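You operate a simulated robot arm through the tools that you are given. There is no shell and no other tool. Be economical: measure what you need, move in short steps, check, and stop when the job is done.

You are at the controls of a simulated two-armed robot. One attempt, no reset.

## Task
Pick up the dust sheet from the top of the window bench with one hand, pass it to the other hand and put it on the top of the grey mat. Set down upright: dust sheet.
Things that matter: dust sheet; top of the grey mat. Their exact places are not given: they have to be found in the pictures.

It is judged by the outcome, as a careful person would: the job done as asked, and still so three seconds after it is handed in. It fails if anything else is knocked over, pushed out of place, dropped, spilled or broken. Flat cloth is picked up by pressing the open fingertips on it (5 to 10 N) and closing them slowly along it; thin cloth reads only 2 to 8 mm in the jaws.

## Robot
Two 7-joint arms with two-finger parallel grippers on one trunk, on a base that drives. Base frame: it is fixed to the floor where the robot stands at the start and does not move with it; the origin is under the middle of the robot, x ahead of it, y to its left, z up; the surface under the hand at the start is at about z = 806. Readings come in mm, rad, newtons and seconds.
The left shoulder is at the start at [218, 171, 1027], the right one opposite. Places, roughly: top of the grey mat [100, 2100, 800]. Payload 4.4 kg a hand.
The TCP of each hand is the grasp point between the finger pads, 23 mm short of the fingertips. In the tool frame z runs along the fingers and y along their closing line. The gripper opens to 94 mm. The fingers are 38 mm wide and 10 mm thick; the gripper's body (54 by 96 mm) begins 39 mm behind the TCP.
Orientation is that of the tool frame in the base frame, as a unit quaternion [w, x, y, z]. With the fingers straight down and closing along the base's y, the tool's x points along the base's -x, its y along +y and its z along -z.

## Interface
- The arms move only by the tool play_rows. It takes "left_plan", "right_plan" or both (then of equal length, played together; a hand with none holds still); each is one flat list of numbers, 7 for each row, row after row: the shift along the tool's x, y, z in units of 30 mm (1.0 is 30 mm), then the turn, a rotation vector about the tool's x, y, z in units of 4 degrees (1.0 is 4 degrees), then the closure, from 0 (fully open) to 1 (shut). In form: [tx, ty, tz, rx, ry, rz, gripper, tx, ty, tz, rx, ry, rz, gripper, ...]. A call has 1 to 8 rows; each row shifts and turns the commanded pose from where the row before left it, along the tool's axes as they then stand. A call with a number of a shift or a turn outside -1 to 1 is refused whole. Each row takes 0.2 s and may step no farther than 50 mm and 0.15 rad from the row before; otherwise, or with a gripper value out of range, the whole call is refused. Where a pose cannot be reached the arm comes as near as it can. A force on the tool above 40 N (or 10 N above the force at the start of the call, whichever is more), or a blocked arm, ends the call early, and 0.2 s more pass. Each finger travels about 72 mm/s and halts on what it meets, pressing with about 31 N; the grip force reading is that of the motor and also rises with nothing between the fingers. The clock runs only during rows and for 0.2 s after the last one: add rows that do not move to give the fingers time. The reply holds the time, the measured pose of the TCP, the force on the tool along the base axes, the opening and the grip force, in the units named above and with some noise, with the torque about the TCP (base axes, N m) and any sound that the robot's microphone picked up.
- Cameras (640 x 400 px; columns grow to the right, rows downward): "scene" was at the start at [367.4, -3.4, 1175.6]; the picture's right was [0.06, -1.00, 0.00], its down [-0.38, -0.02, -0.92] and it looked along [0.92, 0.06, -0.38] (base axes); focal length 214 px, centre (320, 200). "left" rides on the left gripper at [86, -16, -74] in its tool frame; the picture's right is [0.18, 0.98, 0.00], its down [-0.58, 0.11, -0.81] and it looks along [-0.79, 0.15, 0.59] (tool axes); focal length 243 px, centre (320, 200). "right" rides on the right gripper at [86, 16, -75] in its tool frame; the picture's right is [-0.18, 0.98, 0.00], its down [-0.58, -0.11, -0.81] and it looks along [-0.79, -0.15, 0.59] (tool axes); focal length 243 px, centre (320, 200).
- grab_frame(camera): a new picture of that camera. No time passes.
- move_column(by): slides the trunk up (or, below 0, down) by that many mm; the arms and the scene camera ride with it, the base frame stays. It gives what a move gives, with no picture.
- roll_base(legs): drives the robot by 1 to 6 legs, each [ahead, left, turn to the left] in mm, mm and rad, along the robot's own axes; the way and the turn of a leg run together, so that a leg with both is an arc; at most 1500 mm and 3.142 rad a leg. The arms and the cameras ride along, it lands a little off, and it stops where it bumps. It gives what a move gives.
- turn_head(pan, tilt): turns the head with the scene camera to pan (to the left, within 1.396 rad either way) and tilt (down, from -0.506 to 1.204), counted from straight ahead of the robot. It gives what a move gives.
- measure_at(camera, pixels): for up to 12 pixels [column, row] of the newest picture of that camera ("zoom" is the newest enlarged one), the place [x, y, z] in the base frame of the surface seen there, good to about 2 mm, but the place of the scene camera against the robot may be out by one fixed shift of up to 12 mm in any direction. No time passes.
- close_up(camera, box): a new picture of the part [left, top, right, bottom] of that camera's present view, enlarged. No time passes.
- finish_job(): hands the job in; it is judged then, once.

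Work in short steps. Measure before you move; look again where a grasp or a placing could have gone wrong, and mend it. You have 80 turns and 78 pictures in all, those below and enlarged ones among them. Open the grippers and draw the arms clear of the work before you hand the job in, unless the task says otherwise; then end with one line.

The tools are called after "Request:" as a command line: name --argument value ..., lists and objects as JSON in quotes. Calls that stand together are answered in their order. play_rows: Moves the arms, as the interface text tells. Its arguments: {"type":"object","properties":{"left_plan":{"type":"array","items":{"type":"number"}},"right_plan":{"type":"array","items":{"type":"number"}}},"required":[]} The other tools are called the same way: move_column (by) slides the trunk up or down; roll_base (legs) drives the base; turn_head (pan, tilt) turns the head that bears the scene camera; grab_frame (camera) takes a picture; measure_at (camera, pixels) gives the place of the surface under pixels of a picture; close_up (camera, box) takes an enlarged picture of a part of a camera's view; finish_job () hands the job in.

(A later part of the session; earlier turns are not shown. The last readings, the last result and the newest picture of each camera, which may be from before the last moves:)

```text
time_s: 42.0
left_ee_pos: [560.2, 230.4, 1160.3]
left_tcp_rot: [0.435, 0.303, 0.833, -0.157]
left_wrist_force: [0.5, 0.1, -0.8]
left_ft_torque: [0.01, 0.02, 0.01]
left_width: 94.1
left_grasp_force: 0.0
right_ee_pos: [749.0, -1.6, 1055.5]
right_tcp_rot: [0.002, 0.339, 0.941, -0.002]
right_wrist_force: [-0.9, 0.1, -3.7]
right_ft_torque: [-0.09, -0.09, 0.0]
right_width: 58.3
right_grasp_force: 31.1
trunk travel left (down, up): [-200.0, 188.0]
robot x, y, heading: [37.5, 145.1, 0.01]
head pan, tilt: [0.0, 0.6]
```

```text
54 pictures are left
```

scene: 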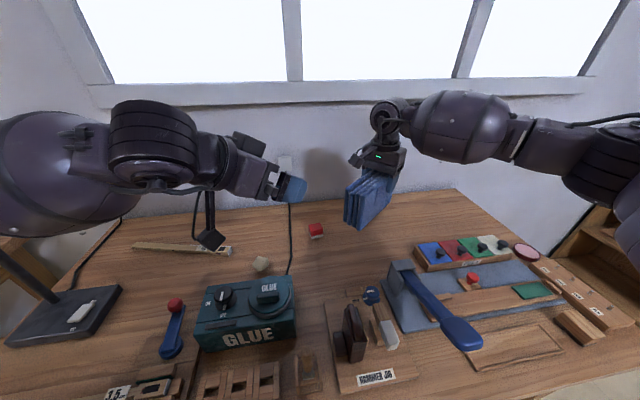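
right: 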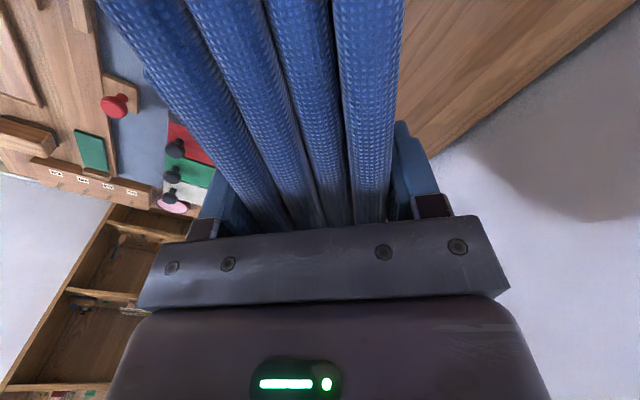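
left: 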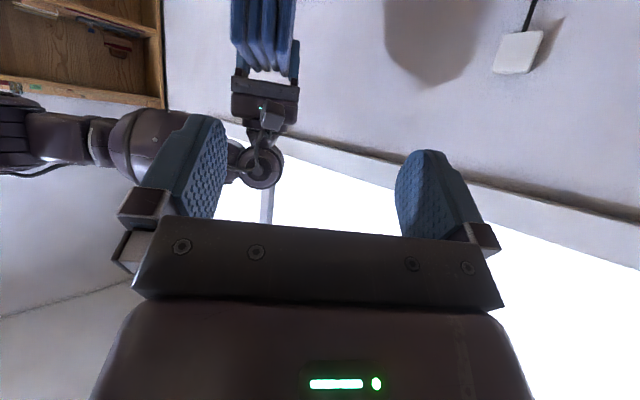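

Both hands are well posed. I enlarge the sheet in the left view (230-300, 0-75) and in the scene and measure its free end.

Request:
close_up --camera "left" --box '[200, 0, 328, 80]'

Request:
measure_at --camera "zoom" --pixels '[[170, 100], [210, 100], [265, 100], [325, 100], [375, 100], [430, 100], [460, 100], [200, 200], [265, 300], [320, 320], [370, 320], [430, 300]]'

Request:
close_up --camera "scene" --box '[320, 150, 432, 220]'

```text
5.00 times, centred on (264, 40) of left
```

zoom: 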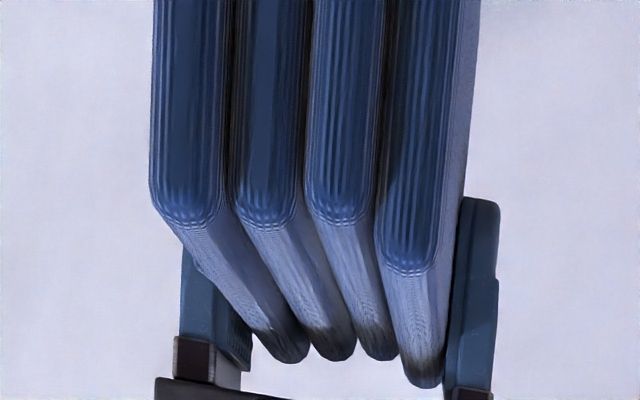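

```text
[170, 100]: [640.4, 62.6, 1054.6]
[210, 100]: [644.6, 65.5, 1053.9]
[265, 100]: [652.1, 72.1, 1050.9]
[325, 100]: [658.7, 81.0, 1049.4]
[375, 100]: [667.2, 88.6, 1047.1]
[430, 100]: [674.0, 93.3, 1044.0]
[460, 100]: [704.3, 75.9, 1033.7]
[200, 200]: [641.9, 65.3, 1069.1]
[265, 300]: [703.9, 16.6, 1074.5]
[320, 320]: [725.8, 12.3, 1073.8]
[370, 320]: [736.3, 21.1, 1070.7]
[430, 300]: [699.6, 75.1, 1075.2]
```

```text
5.71 times, centred on (376, 185) of scene
```

zoom: 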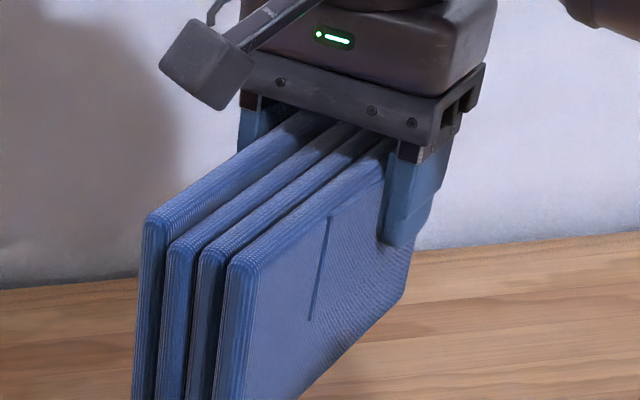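

Free end centre ≈(657,77.5), top z≈1074, sheet line azimuth ≈141°. Left target (676,62,1052); I align sideways and advance 130 of the 223 mm, then check.

Request:
play_rows --left_plan '[-0.41, -0.9, 0, 0, 0, 0, 0, -0.41, -0.9, 0, 0, 0, 0, 0, 0, 0, 0.9, 0, 0, 0, 0, 0, 0, 0.9, 0, 0, 0, 0, 0, 0, 0.9, 0, 0, 0, 0, 0, 0, 0.9, 0, 0, 0, 0, 0, 0, 0.7, 0, 0, 0, 0]'

Request:
grab_frame --camera "left"

Request:
close_up --camera "scene" --box '[240, 100, 480, 250]'

```text
time_s: 43.6
left_ee_pos: [619.1, 112.2, 1106.6]
left_tcp_rot: [0.434, 0.302, 0.834, -0.157]
left_wrist_force: [-0.7, -0.2, -0.6]
left_ft_torque: [-0.01, -0.03, 0.03]
left_width: 94.1
left_grasp_force: 0.0
right_ee_pos: [748.8, -2.7, 1053.3]
right_tcp_rot: [0.002, 0.339, 0.941, -0.002]
right_wrist_force: [0.2, -0.5, -3.8]
right_ft_torque: [-0.1, -0.09, 0.04]
right_width: 58.1
right_grasp_force: 30.8
trunk travel left (down, up): [-200.0, 188.0]
robot x, y, heading: [34.4, 150.8, 0.011]
head pan, tilt: [0.0, 0.6]
```

```text
51 pictures are left
```

left: 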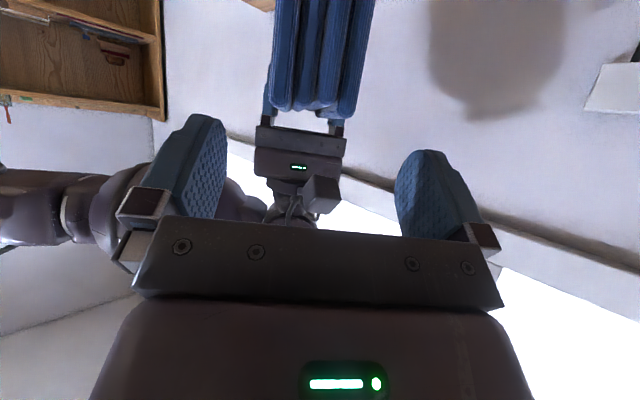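

```text
2.67 times, centred on (360, 175) of scene
```

zoom: 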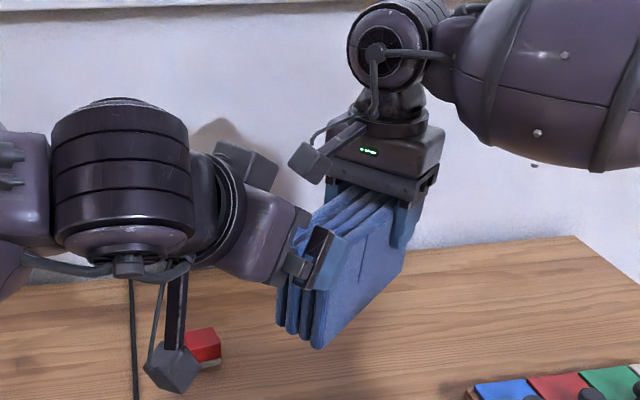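

A box on the back of the left wrist (zoom 245,160) might meet the right camera (zoom 310,160); I measure both.

Request:
measure_at --camera "zoom" --pixels '[[262, 172], [275, 165], [270, 185], [250, 148], [222, 150], [300, 155], [315, 165], [330, 145], [270, 240], [300, 260], [320, 250], [235, 210]]'

```text
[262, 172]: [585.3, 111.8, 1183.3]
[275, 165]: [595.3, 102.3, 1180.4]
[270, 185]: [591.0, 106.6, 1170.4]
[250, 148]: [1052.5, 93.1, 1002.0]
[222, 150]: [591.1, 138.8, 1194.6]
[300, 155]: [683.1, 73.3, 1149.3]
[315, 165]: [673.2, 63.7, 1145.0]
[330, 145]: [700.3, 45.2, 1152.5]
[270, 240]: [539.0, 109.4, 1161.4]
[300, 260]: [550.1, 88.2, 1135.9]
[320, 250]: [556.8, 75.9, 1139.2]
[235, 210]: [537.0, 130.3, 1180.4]
```

After advancing there should be about 20 mm between them. I advance 60 mm first and look again.

Request:
play_rows --left_plan '[0, 0, 0.7, 0, 0, 0, 0, 0, 0, 0.7, 0, 0, 0, 0, 0, 0, 0.6, 0, 0, 0, 0]'

Request:
close_up --camera "scene" --box '[272, 110, 448, 220]'

Request:
grab_frame --camera "left"

Request:
grab_frame --camera "right"

```text
time_s: 44.4
left_ee_pos: [656.3, 81.2, 1073.4]
left_tcp_rot: [0.435, 0.302, 0.834, -0.157]
left_wrist_force: [0.2, -0.8, 0.2]
left_ft_torque: [0.0, 0.0, 0.02]
left_width: 93.9
left_grasp_force: 0.0
right_ee_pos: [749.7, -2.3, 1053.4]
right_tcp_rot: [0.001, 0.338, 0.941, -0.002]
right_wrist_force: [0.1, 0.2, -3.8]
right_ft_torque: [-0.1, -0.11, 0.03]
right_width: 58.1
right_grasp_force: 31.5
trunk travel left (down, up): [-200.0, 188.0]
robot x, y, heading: [30.6, 147.3, 0.011]
head pan, tilt: [0.0, 0.6]
```

```text
3.64 times, centred on (360, 165) of scene
```

zoom: 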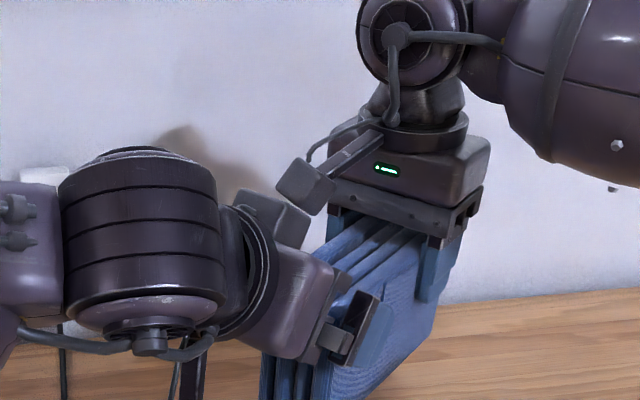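

```text
48 pictures are left
```

left: 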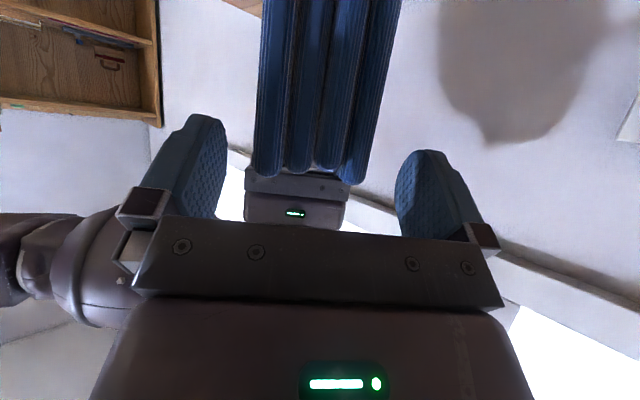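

```text
47 pictures are left
```

right: 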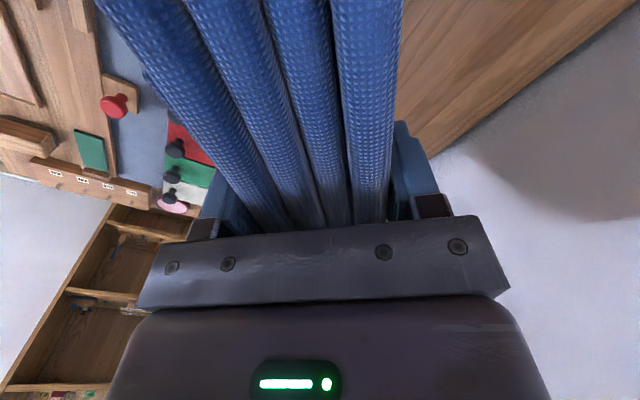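

Clearance near zoom (300,195) is small, so I shift 12 mm down-back first, then advance 34 mm, ending at about (671,66,1044).

Request:
play_rows --left_plan '[0.39, -0.07, 0, 0, 0, 0, 0, 0, 0, 0.56, 0, 0, 0, 0, 0, 0, 0.56, 0, 0, 0, 0]'

Request:
close_up --camera "scene" --box '[272, 110, 448, 220]'

Request:
grab_frame --camera "left"

```text
time_s: 45.2
left_ee_pos: [670.2, 66.2, 1042.7]
left_tcp_rot: [0.434, 0.302, 0.834, -0.157]
left_wrist_force: [-0.4, -0.3, -0.7]
left_ft_torque: [0.0, 0.0, -0.04]
left_width: 93.9
left_grasp_force: 0.1
right_ee_pos: [748.0, -2.1, 1053.6]
right_tcp_rot: [0.001, 0.339, 0.941, -0.002]
right_wrist_force: [-0.2, -0.2, -3.0]
right_ft_torque: [-0.12, -0.1, -0.01]
right_width: 58.4
right_grasp_force: 31.0
trunk travel left (down, up): [-200.0, 188.0]
robot x, y, heading: [33.2, 146.1, 0.01]
head pan, tilt: [0.0, 0.6]
```

```text
3.64 times, centred on (360, 165) of scene
```

zoom: 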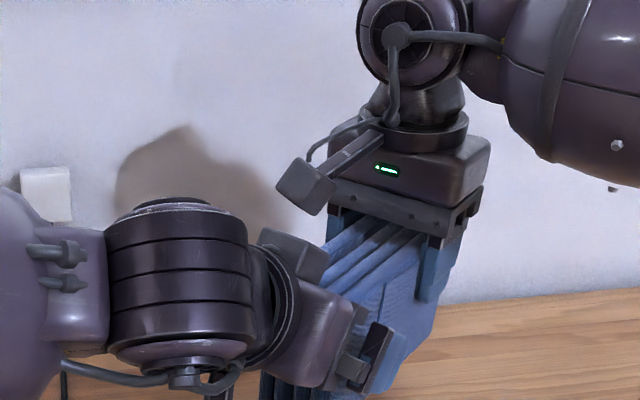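

```text
45 pictures are left
```

left: 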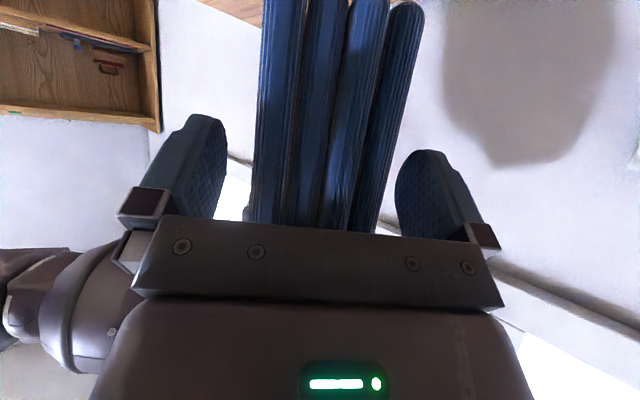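

No contact, and the sheet's end stands between the left fingers (255–390 between 225 and 398). I close the left hand slowly.

Request:
play_rows --left_plan '[0, 0, 0, 0, 0, 0, 0.1, 0, 0, 0, 0, 0, 0, 0.2, 0, 0, 0, 0, 0, 0, 0.3, 0, 0, 0, 0, 0, 0, 0.4, 0, 0, 0, 0, 0, 0, 0.5, 0, 0, 0, 0, 0, 0, 0.6, 0, 0, 0, 0, 0, 0, 0.75, 0, 0, 0, 0, 0, 0, 0.75]'

Request:
grab_frame --camera "left"

```text
time_s: 47.0
left_ee_pos: [669.4, 64.8, 1042.7]
left_tcp_rot: [0.434, 0.304, 0.833, -0.159]
left_wrist_force: [-5.2, -7.7, -0.3]
left_ft_torque: [-0.26, -0.05, 0.49]
left_width: 58.0
left_grasp_force: 31.4
right_ee_pos: [749.3, -2.2, 1054.4]
right_tcp_rot: [0.001, 0.339, 0.941, -0.001]
right_wrist_force: [5.5, 7.2, -4.1]
right_ft_torque: [0.19, -0.12, -1.41]
right_width: 58.0
right_grasp_force: 30.9
trunk travel left (down, up): [-200.0, 188.0]
robot x, y, heading: [35.7, 148.7, 0.01]
head pan, tilt: [0.0, 0.6]
```

```text
44 pictures are left
```

left: 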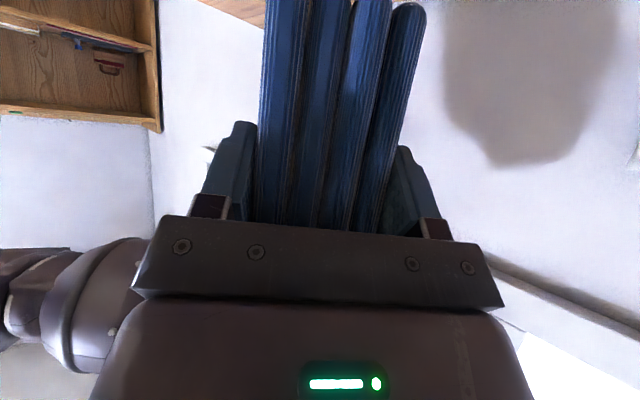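

Left holds firmly (58 mm, 31 N). I open the right hand gradually, then raise it clear.

Request:
play_rows --left_plan '[0, 0, 0, 0, 0, 0, 0.8, 0, 0, 0, 0, 0, 0, 0.8, 0, 0, 0, 0, 0, 0, 0.8, 0, 0, 0, 0, 0, 0, 0.8, 0, 0, 0, 0, 0, 0, 0.8]' --right_plan '[0, 0, 0, 0, 0, 0, 0.4, 0, 0, 0, 0, 0, 0, 0.25, 0, 0, 0, 0, 0, 0, 0.1, 0, 0, 0, 0, 0, 0, 0, 0, 0, 0, 0, 0, 0, 0]'

Request:
grab_frame --camera "right"

```text
time_s: 48.2
left_ee_pos: [669.3, 66.6, 1043.3]
left_tcp_rot: [0.434, 0.302, 0.834, -0.157]
left_wrist_force: [0.6, -0.1, -0.6]
left_ft_torque: [0.14, 0.17, -0.02]
left_width: 58.0
left_grasp_force: 31.2
right_ee_pos: [749.5, -2.4, 1053.0]
right_tcp_rot: [0.002, 0.338, 0.941, -0.002]
right_wrist_force: [-0.2, -0.4, -0.3]
right_ft_torque: [0.02, -0.01, 0.01]
right_width: 94.0
right_grasp_force: 0.0
trunk travel left (down, up): [-200.0, 188.0]
robot x, y, heading: [30.0, 144.7, 0.01]
head pan, tilt: [0.0, 0.6]
```

```text
43 pictures are left
```

right: 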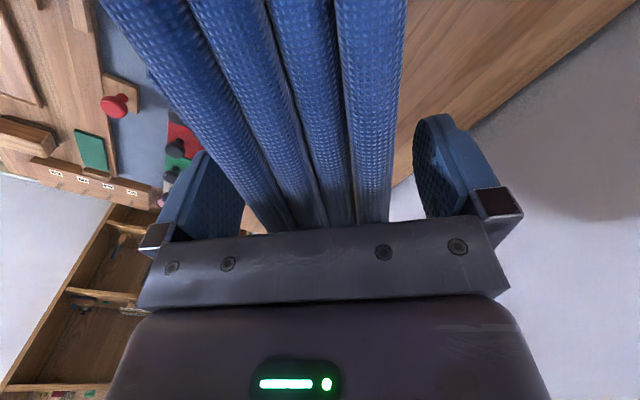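

The right fingers are fully open, clear on both sides. Raise the right hand straight up 120 mm.

Request:
play_rows --left_plan '[0, 0, 0, 0, 0, 0, 0.8, 0, 0, 0, 0, 0, 0, 0.8, 0, 0, 0, 0, 0, 0, 0.8, 0, 0, 0, 0, 0, 0, 0.8, 0, 0, 0, 0, 0, 0, 0.8]' --right_plan '[0, 0, -0.6, 0, 0, 0, 0, 0, 0, -0.8, 0, 0, 0, 0, 0, 0, -0.9, 0, 0, 0, 0, 0, 0, -0.9, 0, 0, 0, 0, 0, 0, -0.9, 0, 0, 0, 0]'

Request:
grab_frame --camera "scene"

```text
time_s: 49.4
left_ee_pos: [668.8, 66.3, 1043.7]
left_tcp_rot: [0.435, 0.302, 0.834, -0.157]
left_wrist_force: [-1.5, -1.0, 0.2]
left_ft_torque: [0.17, 0.2, 0.03]
left_width: 58.1
left_grasp_force: 30.9
right_ee_pos: [748.9, 0.1, 1181.0]
right_tcp_rot: [0.001, 0.337, 0.941, -0.002]
right_wrist_force: [0.7, 1.1, 0.0]
right_ft_torque: [0.01, -0.03, 0.02]
right_width: 93.9
right_grasp_force: 0.0
trunk travel left (down, up): [-200.0, 188.0]
robot x, y, heading: [33.4, 145.9, 0.005]
head pan, tilt: [0.0, 0.6]
```

```text
42 pictures are left
```

scene: 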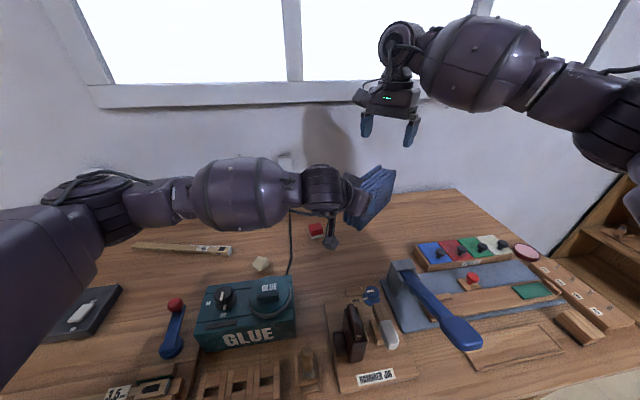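

The left hand holds the sheet alone. I retract the right hand, then back the robot off and look for the mat.

Request:
play_rows --left_plan '[0, 0, 0, 0, 0, 0, 0.8, 0, 0, 0, 0, 0, 0, 0.8, 0, 0, 0, 0, 0, 0, 0.8, 0, 0, 0, 0, 0, 0, 0.8, 0, 0, 0, 0, 0, 0, 0.8, 0, 0, 0, 0, 0, 0, 0.8, 0, 0, 0, 0, 0, 0, 0.8, 0, 0, 0, 0, 0, 0, 0.8]' --right_plan '[0.43, -0.9, 0, 0, 0, 0, 0, 0.43, -0.9, 0, 0, 0, 0, 0, 0.43, -0.9, 0, 0, 0, 0, 0, 0.43, -0.9, 0, 0, 0, 0, 0, 0.43, -0.9, 0, 0, 0, 0, 0, 0.43, -0.9, 0, 0, 0, 0, 0, 0.43, -0.9, 0, 0, 0, 0, 0, 0.43, -0.9, 0, 0, 0, 0, 0]'

Request:
roll_base --legs '[[-450, 0, 0]]'

Request:
turn_head --pan 1.2 --tilt 0.3

Request:
grab_frame --camera "scene"

```text
time_s: 51.2
left_ee_pos: [668.9, 65.2, 1043.7]
left_tcp_rot: [0.434, 0.303, 0.834, -0.157]
left_wrist_force: [0.4, 0.7, -0.5]
left_ft_torque: [0.15, 0.17, 0.01]
left_width: 58.0
left_grasp_force: 30.5
right_ee_pos: [528.5, -103.1, 1180.9]
right_tcp_rot: [0.003, 0.339, 0.941, -0.002]
right_wrist_force: [0.4, 0.8, -0.7]
right_ft_torque: [0.02, -0.01, -0.01]
right_width: 94.0
right_grasp_force: 0.1
trunk travel left (down, up): [-200.0, 188.0]
robot x, y, heading: [32.2, 148.7, 0.016]
head pan, tilt: [0.0, 0.6]
```

```text
time_s: 53.9
left_ee_pos: [232.0, 64.4, 1042.8]
left_tcp_rot: [0.435, 0.3, 0.835, -0.155]
left_wrist_force: [0.1, -0.7, -0.2]
left_ft_torque: [0.16, 0.18, 0.03]
left_width: 57.9
left_grasp_force: 31.6
right_ee_pos: [95.2, -105.6, 1179.3]
right_tcp_rot: [0.002, 0.335, 0.942, -0.002]
right_wrist_force: [0.1, 0.5, 0.6]
right_ft_torque: [0.02, 0.03, 0.0]
right_width: 93.9
right_grasp_force: 0.1
trunk travel left (down, up): [-200.0, 188.0]
robot x, y, heading: [-406.1, 140.3, 0.018]
head pan, tilt: [0.0, 0.6]
```

```text
time_s: 55.3
left_ee_pos: [232.0, 64.6, 1043.4]
left_tcp_rot: [0.435, 0.299, 0.835, -0.155]
left_wrist_force: [0.0, 0.6, -0.6]
left_ft_torque: [0.11, 0.22, 0.01]
left_width: 57.9
left_grasp_force: 31.5
right_ee_pos: [93.7, -104.7, 1179.4]
right_tcp_rot: [0.002, 0.334, 0.943, -0.002]
right_wrist_force: [0.0, 0.5, -1.2]
right_ft_torque: [-0.02, 0.03, -0.01]
right_width: 93.8
right_grasp_force: 0.1
trunk travel left (down, up): [-200.0, 188.0]
robot x, y, heading: [-404.1, 140.7, 0.014]
head pan, tilt: [1.201, 0.3]
```

```text
41 pictures are left
```

scene: 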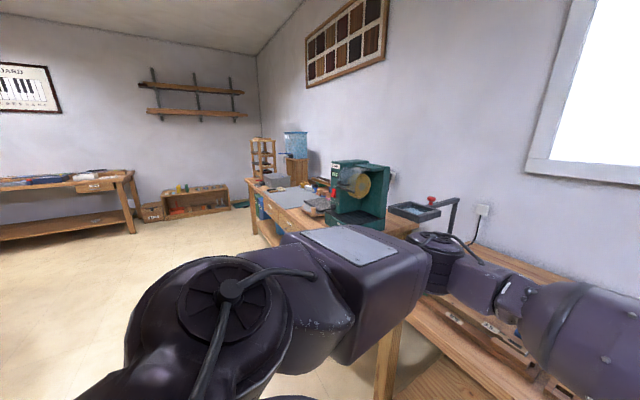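

Another bench stands beyond; a grey patch is visible near (290,195). I enlarge and measure there.

Request:
close_up --camera "scene" --box '[232, 150, 400, 255]'

Request:
measure_at --camera "scene" --pixels '[[290, 195], [270, 197], [310, 192], [295, 208], [253, 180], [300, 215], [335, 238], [400, 230], [322, 205], [255, 215], [410, 235], [395, 340]]'

```text
3.81 times, centred on (316, 202) of scene
```

zoom: 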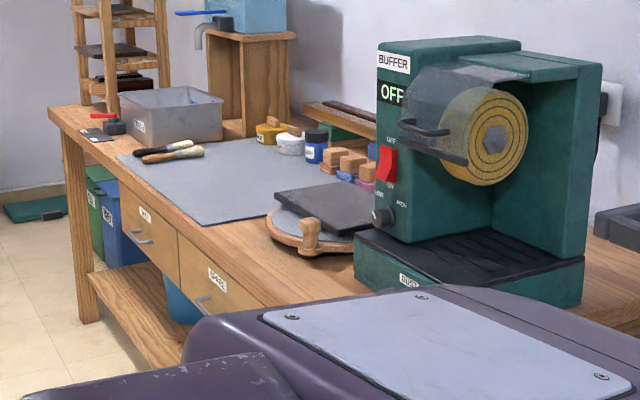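

```text
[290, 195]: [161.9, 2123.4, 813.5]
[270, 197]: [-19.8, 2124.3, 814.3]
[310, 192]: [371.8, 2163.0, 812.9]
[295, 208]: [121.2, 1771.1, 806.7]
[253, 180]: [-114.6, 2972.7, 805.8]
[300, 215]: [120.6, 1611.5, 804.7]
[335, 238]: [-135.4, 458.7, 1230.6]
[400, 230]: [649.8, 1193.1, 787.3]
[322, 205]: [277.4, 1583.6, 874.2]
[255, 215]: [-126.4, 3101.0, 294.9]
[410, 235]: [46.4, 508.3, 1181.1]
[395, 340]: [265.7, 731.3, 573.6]
```

The grey mat lies on the second bench; I measure its outline and the bench edge in the enlarged view.

Request:
measure_at --camera "zoom" --pixels '[[122, 158], [202, 222], [265, 205], [325, 180], [250, 143], [215, 180], [180, 155], [270, 215], [55, 112], [255, 295], [150, 200], [320, 160]]'

```text
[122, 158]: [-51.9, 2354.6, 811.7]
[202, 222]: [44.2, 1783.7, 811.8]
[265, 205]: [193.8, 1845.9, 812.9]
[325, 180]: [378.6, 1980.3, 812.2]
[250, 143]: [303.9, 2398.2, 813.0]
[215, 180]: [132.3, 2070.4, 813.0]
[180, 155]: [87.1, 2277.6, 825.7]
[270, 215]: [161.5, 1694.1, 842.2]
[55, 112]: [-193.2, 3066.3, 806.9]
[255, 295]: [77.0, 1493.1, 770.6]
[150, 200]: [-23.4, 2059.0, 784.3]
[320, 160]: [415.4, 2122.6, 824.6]
```

Mat: front edge from (44,1784) to (-52,2355), back to x≈385, z≈812; gouges at (87,2278). Free target about (135,2060). Before driving I check the floor to the left and behind.

Request:
turn_head --pan 1.39 --tilt 0.45

Request:
grab_frame --camera "scene"

Request:
measure_at --camera "scene" --pixels '[[5, 150], [40, 150], [100, 130], [5, 250], [60, 250], [150, 210], [20, 350], [100, 300]]'

```text
time_s: 56.0
left_ee_pos: [232.3, 64.5, 1043.9]
left_tcp_rot: [0.434, 0.3, 0.835, -0.157]
left_wrist_force: [-0.4, -0.3, 1.0]
left_ft_torque: [0.13, 0.16, 0.06]
left_width: 57.9
left_grasp_force: 30.8
right_ee_pos: [94.5, -104.9, 1180.3]
right_tcp_rot: [0.002, 0.335, 0.942, -0.002]
right_wrist_force: [0.5, 0.7, -0.1]
right_ft_torque: [-0.02, -0.02, 0.0]
right_width: 93.8
right_grasp_force: 0.0
trunk travel left (down, up): [-200.0, 188.0]
robot x, y, heading: [-406.1, 143.5, 0.022]
head pan, tilt: [1.389, 0.45]
```

```text
39 pictures are left
```

scene: 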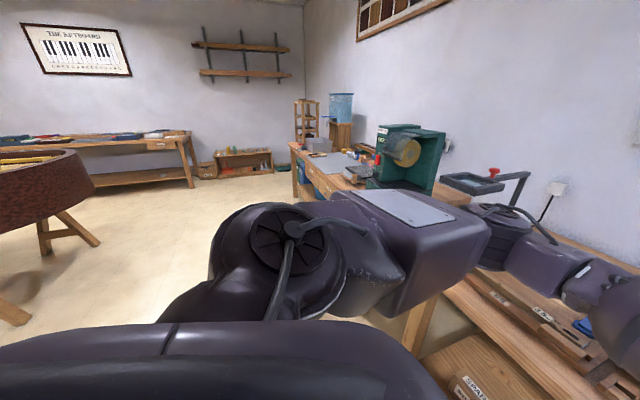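

```text
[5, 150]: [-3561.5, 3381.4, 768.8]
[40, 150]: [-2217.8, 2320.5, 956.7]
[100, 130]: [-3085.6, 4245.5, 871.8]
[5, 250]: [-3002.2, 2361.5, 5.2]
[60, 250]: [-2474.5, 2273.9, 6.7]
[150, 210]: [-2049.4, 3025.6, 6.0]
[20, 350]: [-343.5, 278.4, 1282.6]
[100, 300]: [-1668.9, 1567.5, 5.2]
```

The floor is clear (the piano-like table is at x<-1700). I back off 290, strafe left in two legs, then turn 0.15 rad to face the second bench.

Request:
roll_base --legs '[[-290, 0, 0], [0, 950, 0], [0, 970, 0], [0, 0, 0.15]]'

Request:
turn_head --pan 0.0 --tilt 0.5

Request:
grab_frame --camera "scene"

```text
time_s: 75.3
left_ee_pos: [-116.7, 2075.7, 1043.4]
left_tcp_rot: [0.447, 0.226, 0.858, -0.118]
left_wrist_force: [0.6, 0.5, 0.0]
left_ft_torque: [0.08, 0.2, -0.01]
left_width: 57.8
left_grasp_force: 30.8
right_ee_pos: [-224.0, 1885.4, 1179.1]
right_tcp_rot: [0.002, 0.252, 0.968, -0.001]
right_wrist_force: [-0.5, 0.1, -0.4]
right_ft_torque: [-0.02, 0.0, 0.03]
right_width: 94.0
right_grasp_force: 0.1
trunk travel left (down, up): [-200.0, 188.0]
robot x, y, heading: [-759.3, 2042.0, 0.188]
head pan, tilt: [1.389, 0.45]
```

```text
time_s: 76.8
left_ee_pos: [-118.1, 2074.7, 1042.7]
left_tcp_rot: [0.446, 0.226, 0.858, -0.118]
left_wrist_force: [-1.1, 0.1, 0.0]
left_ft_torque: [0.11, 0.18, 0.0]
left_width: 58.1
left_grasp_force: 31.0
right_ee_pos: [-223.8, 1884.5, 1179.5]
right_tcp_rot: [0.002, 0.252, 0.968, -0.001]
right_wrist_force: [-0.4, -0.3, 0.2]
right_ft_torque: [0.02, -0.02, 0.0]
right_width: 93.9
right_grasp_force: 0.1
trunk travel left (down, up): [-200.0, 188.0]
robot x, y, heading: [-756.1, 2039.1, 0.196]
head pan, tilt: [0.0, 0.499]
```

```text
38 pictures are left
```

scene: 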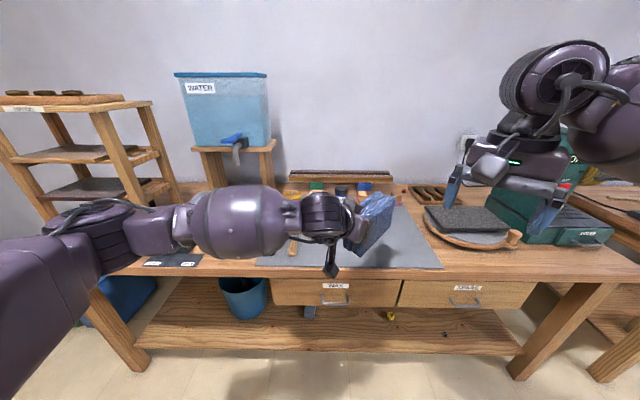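

Facing the bench squarely. I enlarge the sheet and mat region and measure.

Request:
close_up --camera "scene" --box '[240, 170, 464, 310]'

Request:
measure_at --camera "zoom" --pixels '[[580, 275], [480, 110], [50, 268], [160, 225], [500, 200], [450, 250], [400, 75], [430, 90], [300, 235], [330, 205], [290, 60], [370, 270]]'

```text
2.86 times, centred on (352, 240) of scene
```

zoom: 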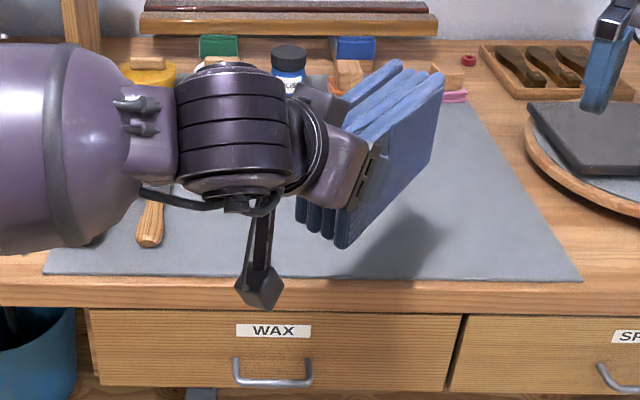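

```text
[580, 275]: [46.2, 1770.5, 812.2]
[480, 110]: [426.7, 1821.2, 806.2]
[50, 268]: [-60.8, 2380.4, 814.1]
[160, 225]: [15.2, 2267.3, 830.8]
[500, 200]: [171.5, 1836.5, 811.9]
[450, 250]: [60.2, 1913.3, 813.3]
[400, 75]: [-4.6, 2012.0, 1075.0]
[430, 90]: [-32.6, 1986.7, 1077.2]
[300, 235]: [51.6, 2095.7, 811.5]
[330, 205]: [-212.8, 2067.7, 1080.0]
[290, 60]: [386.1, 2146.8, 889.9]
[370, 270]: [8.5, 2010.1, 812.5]
```

Mat is clear in front of the gouges (y≈2270) and bottles (x≈386). I drive 195 ahead and 20 right to bring the sheet's middle over about (130,2060).

Request:
roll_base --legs '[[195, -20, 0]]'

Request:
close_up --camera "scene" --box '[224, 160, 464, 310]'

Request:
measure_at --camera "zoom" --pixels '[[370, 290], [420, 240], [440, 180], [375, 200], [400, 150], [340, 330], [460, 120], [430, 120], [420, 260], [350, 260]]'

Request:
grab_frame --camera "right"

```text
time_s: 78.4
left_ee_pos: [76.8, 2089.6, 1043.2]
left_tcp_rot: [0.446, 0.227, 0.857, -0.119]
left_wrist_force: [0.0, 0.4, -3.0]
left_ft_torque: [0.06, 0.19, -0.04]
left_width: 57.7
left_grasp_force: 31.3
right_ee_pos: [-28.9, 1900.1, 1180.1]
right_tcp_rot: [0.001, 0.254, 0.967, -0.003]
right_wrist_force: [-0.2, -1.1, 0.2]
right_ft_torque: [0.01, 0.01, -0.02]
right_width: 93.7
right_grasp_force: 0.1
trunk travel left (down, up): [-200.0, 188.0]
robot x, y, heading: [-563.9, 2055.2, 0.191]
head pan, tilt: [0.0, 0.499]
```

```text
2.67 times, centred on (344, 235) of scene
```

zoom: 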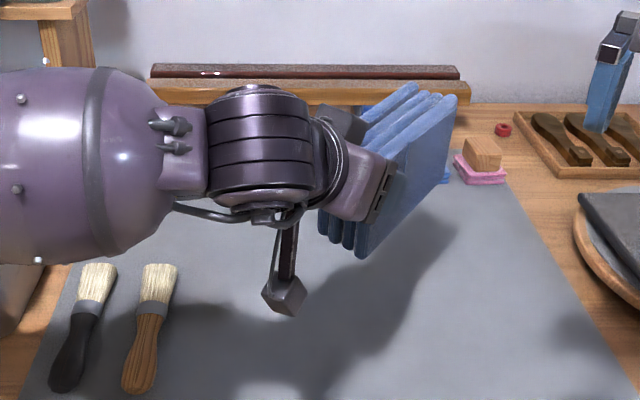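

```text
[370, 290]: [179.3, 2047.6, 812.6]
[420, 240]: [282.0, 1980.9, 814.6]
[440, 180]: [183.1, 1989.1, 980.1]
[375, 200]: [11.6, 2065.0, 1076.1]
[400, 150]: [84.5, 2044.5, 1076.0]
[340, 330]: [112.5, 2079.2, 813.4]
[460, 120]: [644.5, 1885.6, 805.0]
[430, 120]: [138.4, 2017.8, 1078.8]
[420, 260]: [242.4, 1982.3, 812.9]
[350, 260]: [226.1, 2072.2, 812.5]
```

```text
35 pictures are left
```

right: 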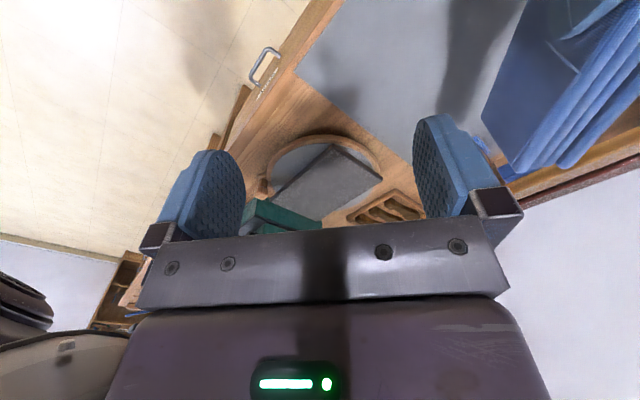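

Sheet's bottom is near z≈975 over a free part of the mat; brushes at zoom (150,330) are well clear. I lower the trunk 130 mm and look.

Request:
move_column --by -130

Request:
grab_frame --camera "scene"

Request:
grab_frame --camera "left"

```text
time_s: 80.0
left_ee_pos: [75.8, 2089.7, 915.5]
left_tcp_rot: [0.448, 0.228, 0.857, -0.117]
left_wrist_force: [-1.5, 0.0, -4.2]
left_ft_torque: [0.08, 0.19, 0.02]
left_width: 57.9
left_grasp_force: 30.8
right_ee_pos: [-31.9, 1899.3, 1052.0]
right_tcp_rot: [0.003, 0.254, 0.967, -0.001]
right_wrist_force: [0.3, -0.3, 0.4]
right_ft_torque: [-0.02, -0.02, -0.01]
right_width: 94.1
right_grasp_force: 0.2
trunk travel left (down, up): [-70.0, 318.0]
robot x, y, heading: [-569.0, 2056.9, 0.186]
head pan, tilt: [0.0, 0.499]
```

```text
34 pictures are left
```

scene: 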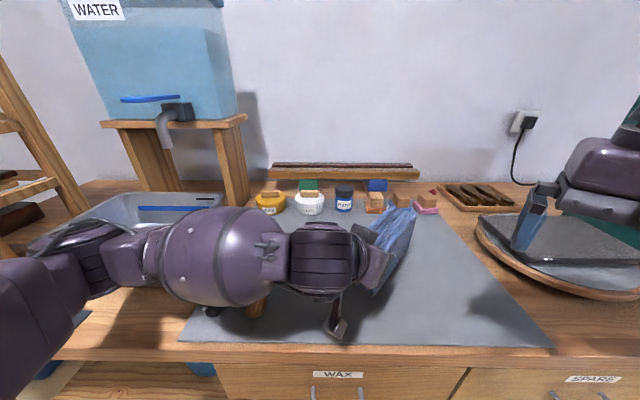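

```text
33 pictures are left
```

left: 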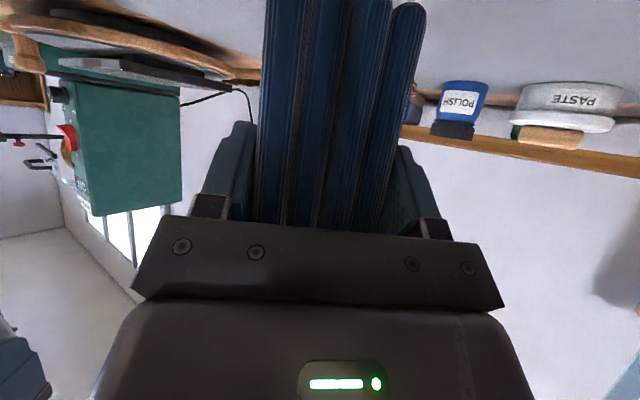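

I check clearances of the forearm above the bin and brushes, and the sheet's bottom edge, before the last 30 mm.

Request:
measure_at --camera "scene" --pixels '[[100, 255], [130, 205], [80, 215], [215, 200], [120, 290], [215, 290], [255, 305], [345, 330], [375, 290], [400, 260], [60, 340], [225, 260]]'

Request:
close_up --camera "scene" --box '[320, 190, 448, 350]'

```text
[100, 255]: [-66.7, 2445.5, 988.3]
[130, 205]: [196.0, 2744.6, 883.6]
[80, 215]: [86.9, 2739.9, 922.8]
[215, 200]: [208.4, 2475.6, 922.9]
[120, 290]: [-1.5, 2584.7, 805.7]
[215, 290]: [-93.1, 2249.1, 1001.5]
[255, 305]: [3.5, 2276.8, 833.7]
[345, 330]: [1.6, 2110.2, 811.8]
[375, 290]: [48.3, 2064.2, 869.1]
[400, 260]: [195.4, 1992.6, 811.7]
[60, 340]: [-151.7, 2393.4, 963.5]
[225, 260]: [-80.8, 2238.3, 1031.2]
```

```text
2.50 times, centred on (384, 270) of scene
```

zoom: 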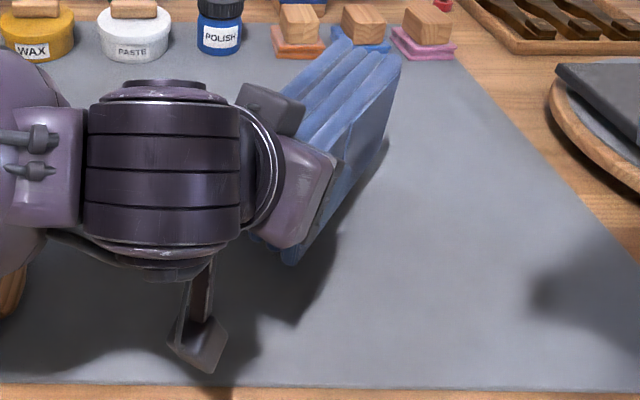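

Forearm is clear (≥960 vs bin rim 923 farther back). Measure the sheet's bottom edge now.

Request:
measure_at --camera "zoom" --pixels '[[290, 258], [296, 255], [305, 250], [345, 198], [385, 138], [380, 145], [398, 75], [365, 170], [325, 225]]'

Request:
move_column --by -18

```text
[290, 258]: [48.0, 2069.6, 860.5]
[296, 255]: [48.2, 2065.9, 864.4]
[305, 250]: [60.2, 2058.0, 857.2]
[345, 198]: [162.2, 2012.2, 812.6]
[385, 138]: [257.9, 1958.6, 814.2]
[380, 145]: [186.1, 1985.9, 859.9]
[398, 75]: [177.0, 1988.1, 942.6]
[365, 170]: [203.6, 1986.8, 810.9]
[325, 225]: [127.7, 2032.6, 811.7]
```

```text
time_s: 80.6
left_ee_pos: [75.0, 2089.1, 897.8]
left_tcp_rot: [0.448, 0.228, 0.857, -0.118]
left_wrist_force: [-0.2, -0.9, -2.0]
left_ft_torque: [0.14, 0.17, 0.03]
left_width: 58.0
left_grasp_force: 31.4
right_ee_pos: [-31.4, 1899.7, 1032.5]
right_tcp_rot: [0.003, 0.254, 0.967, -0.001]
right_wrist_force: [-0.7, 0.0, 0.3]
right_ft_torque: [0.03, -0.06, -0.02]
right_width: 94.0
right_grasp_force: 0.1
trunk travel left (down, up): [-52.0, 336.0]
robot x, y, heading: [-564.3, 2054.6, 0.186]
head pan, tilt: [0.0, 0.499]
```

Bottom was ≈856 level (near 857, far 859), so ≈839 now; 26 mm to go. Lower 20, then small steps watching the force.

Request:
move_column --by -20

Request:
move_column --by -4

Request:
close_up --camera "scene" --box '[320, 200, 448, 360]'

```text
time_s: 81.3
left_ee_pos: [73.4, 2090.3, 878.5]
left_tcp_rot: [0.45, 0.226, 0.856, -0.118]
left_wrist_force: [11.8, -3.3, 16.8]
left_ft_torque: [-0.47, -0.1, 0.28]
left_width: 58.1
left_grasp_force: 31.3
right_ee_pos: [-34.8, 1900.2, 1012.8]
right_tcp_rot: [0.005, 0.253, 0.967, -0.001]
right_wrist_force: [0.6, -0.1, 0.7]
right_ft_torque: [-0.04, -0.02, -0.01]
right_width: 94.1
right_grasp_force: 0.1
trunk travel left (down, up): [-32.0, 356.0]
robot x, y, heading: [-566.9, 2058.1, 0.19]
head pan, tilt: [0.0, 0.499]
```

```text
time_s: 81.9
left_ee_pos: [72.7, 2091.9, 878.2]
left_tcp_rot: [0.454, 0.223, 0.855, -0.116]
left_wrist_force: [-4.9, 1.0, 7.0]
left_ft_torque: [0.05, 0.92, -0.12]
left_width: 57.9
left_grasp_force: 31.0
right_ee_pos: [-35.6, 1899.5, 1011.8]
right_tcp_rot: [0.004, 0.252, 0.968, 0.0]
right_wrist_force: [-0.2, -0.6, -0.6]
right_ft_torque: [0.01, 0.01, 0.02]
right_width: 93.9
right_grasp_force: 0.1
trunk travel left (down, up): [-28.0, 360.0]
robot x, y, heading: [-566.0, 2056.8, 0.194]
head pan, tilt: [0.0, 0.499]
stopped: the force on the tool passed its limit at 40 N (the readings are from after the stop); the commanded pose is now the measured one
```

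```text
2.50 times, centred on (384, 280) of scene
```

zoom: 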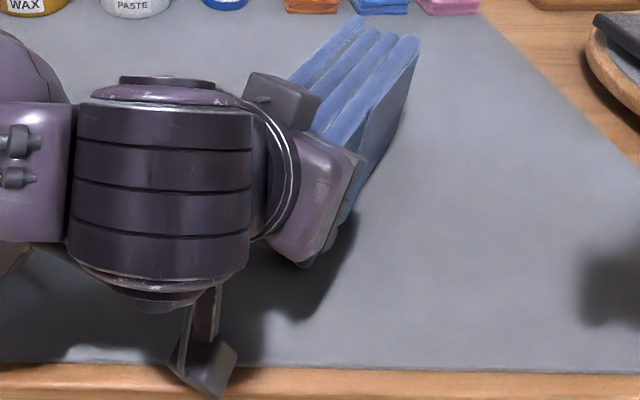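

Contact at TCP z≈878. I check whether it is the sheet (not the left camera box) that touches, and whether it is upright.

Request:
measure_at --camera "zoom" --pixels '[[210, 395], [225, 370], [185, 365], [302, 262], [310, 262], [345, 222], [370, 170], [378, 160], [415, 45], [360, 20], [230, 350], [320, 100]]'

Request:
grab_frame --camera "right"

```text
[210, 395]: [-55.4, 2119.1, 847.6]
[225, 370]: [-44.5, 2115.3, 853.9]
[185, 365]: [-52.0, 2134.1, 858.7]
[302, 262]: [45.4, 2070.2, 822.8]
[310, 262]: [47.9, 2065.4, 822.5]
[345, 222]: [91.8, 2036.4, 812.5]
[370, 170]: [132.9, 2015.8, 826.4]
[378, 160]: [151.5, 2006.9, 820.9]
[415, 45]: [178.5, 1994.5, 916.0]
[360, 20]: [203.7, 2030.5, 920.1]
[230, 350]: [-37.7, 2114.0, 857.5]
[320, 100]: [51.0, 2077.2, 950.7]
```

```text
30 pictures are left
```

right: 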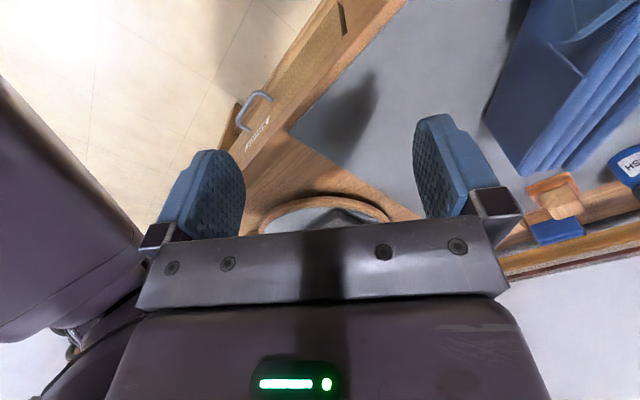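

The far end touches while the near end is ≈8 mm up (about 3° pitch). I rotate the hand 3° fingers-up and lower 7 mm so the whole base rests.

Request:
play_rows --left_plan '[0.05, 0, 0.03, 0, -0.4, 0, 0.8, 0.1, 0, 0.07, 0, -0.4, 0, 0.8, 0.05, 0, 0.03, 0, 0, 0, 0.8, 0, 0, 0, 0, 0, 0, 0.8]'

Request:
close_up --camera "scene" --box '[320, 200, 448, 360]'

Request:
measure_at --camera "zoom" --pixels '[[302, 262], [308, 264], [312, 258], [350, 215], [372, 168], [410, 70], [415, 45], [360, 25], [395, 100], [315, 90]]'

```text
time_s: 82.7
left_ee_pos: [75.4, 2089.4, 877.7]
left_tcp_rot: [0.485, 0.219, 0.837, -0.124]
left_wrist_force: [-3.9, 2.9, 9.7]
left_ft_torque: [0.0, 0.88, -0.13]
left_width: 58.1
left_grasp_force: 30.6
right_ee_pos: [-36.4, 1900.5, 1011.2]
right_tcp_rot: [0.004, 0.252, 0.968, 0.0]
right_wrist_force: [-0.5, -1.0, 0.6]
right_ft_torque: [-0.05, 0.0, 0.0]
right_width: 94.2
right_grasp_force: 0.1
trunk travel left (down, up): [-28.0, 360.0]
robot x, y, heading: [-564.5, 2051.8, 0.192]
head pan, tilt: [0.0, 0.499]
stopped in row 4 (left hand): the force on the tool passed its limit at 42 N (the readings are from after the stop); the commanded pose is now the measured one
```

```text
2.50 times, centred on (384, 280) of scene
```

zoom: 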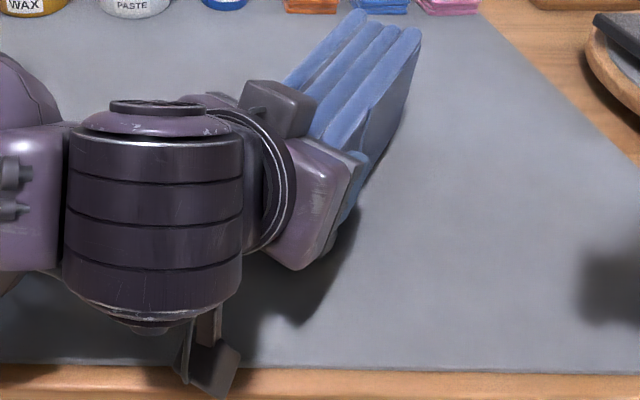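

```text
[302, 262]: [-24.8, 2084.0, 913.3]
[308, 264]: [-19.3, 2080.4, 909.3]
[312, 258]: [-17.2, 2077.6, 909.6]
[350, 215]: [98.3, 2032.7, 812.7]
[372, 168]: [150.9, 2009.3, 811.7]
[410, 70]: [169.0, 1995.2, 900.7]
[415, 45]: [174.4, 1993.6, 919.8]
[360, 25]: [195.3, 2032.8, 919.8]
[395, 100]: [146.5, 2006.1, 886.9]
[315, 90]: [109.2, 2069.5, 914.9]
```

Top now reads 915 near and 920 far, so it rests slightly far-end-up; I rotate back 2° and open slowly.

Request:
play_rows --left_plan '[0, 0, 0, 0, 0.5, 0, 0.8, 0, 0, 0, 0, 0, 0, 0.6, 0, 0, 0, 0, 0, 0, 0.4, 0, 0, 0, 0, 0, 0, 0.3, 0, 0, 0, 0, 0, 0, 0.2, 0, 0, 0, 0, 0, 0, 0.1, 0, 0, 0, 0, 0, 0, 0, 0, 0, 0, 0, 0, 0, 0]'

Request:
close_up --camera "scene" --box '[320, 200, 448, 360]'

Request:
grab_frame --camera "left"

```text
time_s: 83.2
left_ee_pos: [76.5, 2090.6, 878.7]
left_tcp_rot: [0.472, 0.219, 0.845, -0.125]
left_wrist_force: [-4.5, 0.4, 6.0]
left_ft_torque: [0.42, 0.54, 0.14]
left_width: 57.7
left_grasp_force: 30.5
right_ee_pos: [-35.9, 1901.4, 1008.7]
right_tcp_rot: [0.003, 0.251, 0.968, -0.001]
right_wrist_force: [-0.1, -0.5, -0.3]
right_ft_torque: [-0.01, 0.01, 0.05]
right_width: 94.1
right_grasp_force: 0.0
trunk travel left (down, up): [-28.0, 360.0]
robot x, y, heading: [-563.8, 2059.5, 0.192]
head pan, tilt: [0.0, 0.499]
stopped in row 2 (left hand): the force on the tool passed its limit at 44 N (the readings are from after the stop); the commanded pose is now the measured one
```

```text
2.50 times, centred on (384, 280) of scene
```

zoom: 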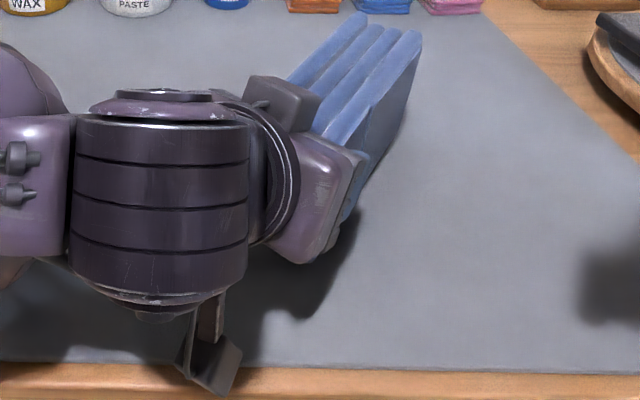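

```text
27 pictures are left
```

left: 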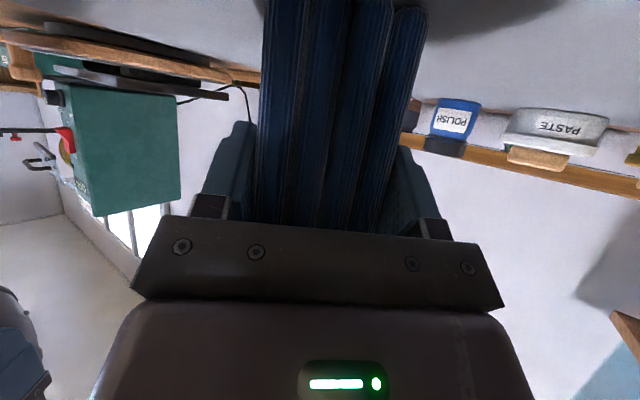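

The sheet is firmly on the mat (resting force 6 N). I open without any other motion.

Request:
play_rows --left_plan '[0, 0, 0, 0, 0, 0, 0.55, 0, 0, 0, 0, 0, 0, 0.4, 0, 0, 0, 0, 0, 0, 0.3, 0, 0, 0, 0, 0, 0, 0.2, 0, 0, 0, 0, 0, 0, 0.1, 0, 0, 0, 0, 0, 0, 0, 0, 0, 0, 0, 0, 0, 0]'

Request:
close_up --camera "scene" --box '[320, 200, 448, 360]'

Request:
grab_frame --camera "left"

```text
time_s: 84.8
left_ee_pos: [76.2, 2091.2, 877.8]
left_tcp_rot: [0.472, 0.219, 0.845, -0.123]
left_wrist_force: [0.5, -0.1, 0.0]
left_ft_torque: [-0.01, -0.01, -0.01]
left_width: 94.1
left_grasp_force: 0.1
right_ee_pos: [-35.9, 1901.9, 1010.3]
right_tcp_rot: [0.004, 0.252, 0.968, -0.002]
right_wrist_force: [0.2, 0.7, -0.9]
right_ft_torque: [0.01, 0.02, -0.05]
right_width: 94.0
right_grasp_force: 0.1
trunk travel left (down, up): [-28.0, 360.0]
robot x, y, heading: [-568.2, 2053.7, 0.197]
head pan, tilt: [0.0, 0.499]
```

```text
2.50 times, centred on (384, 280) of scene
```

zoom: 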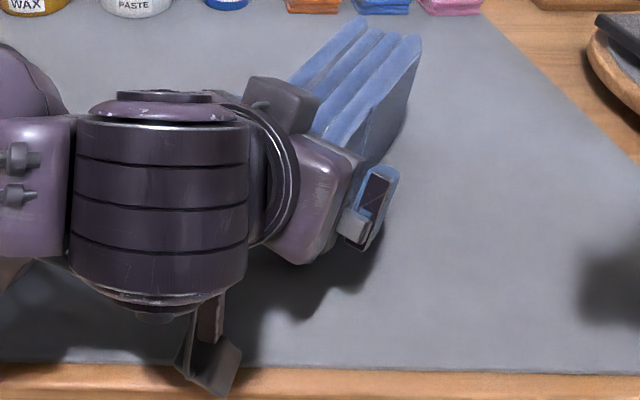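

```text
25 pictures are left
```

left: 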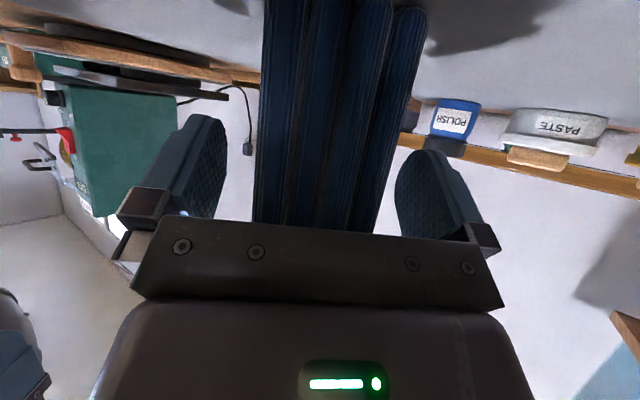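

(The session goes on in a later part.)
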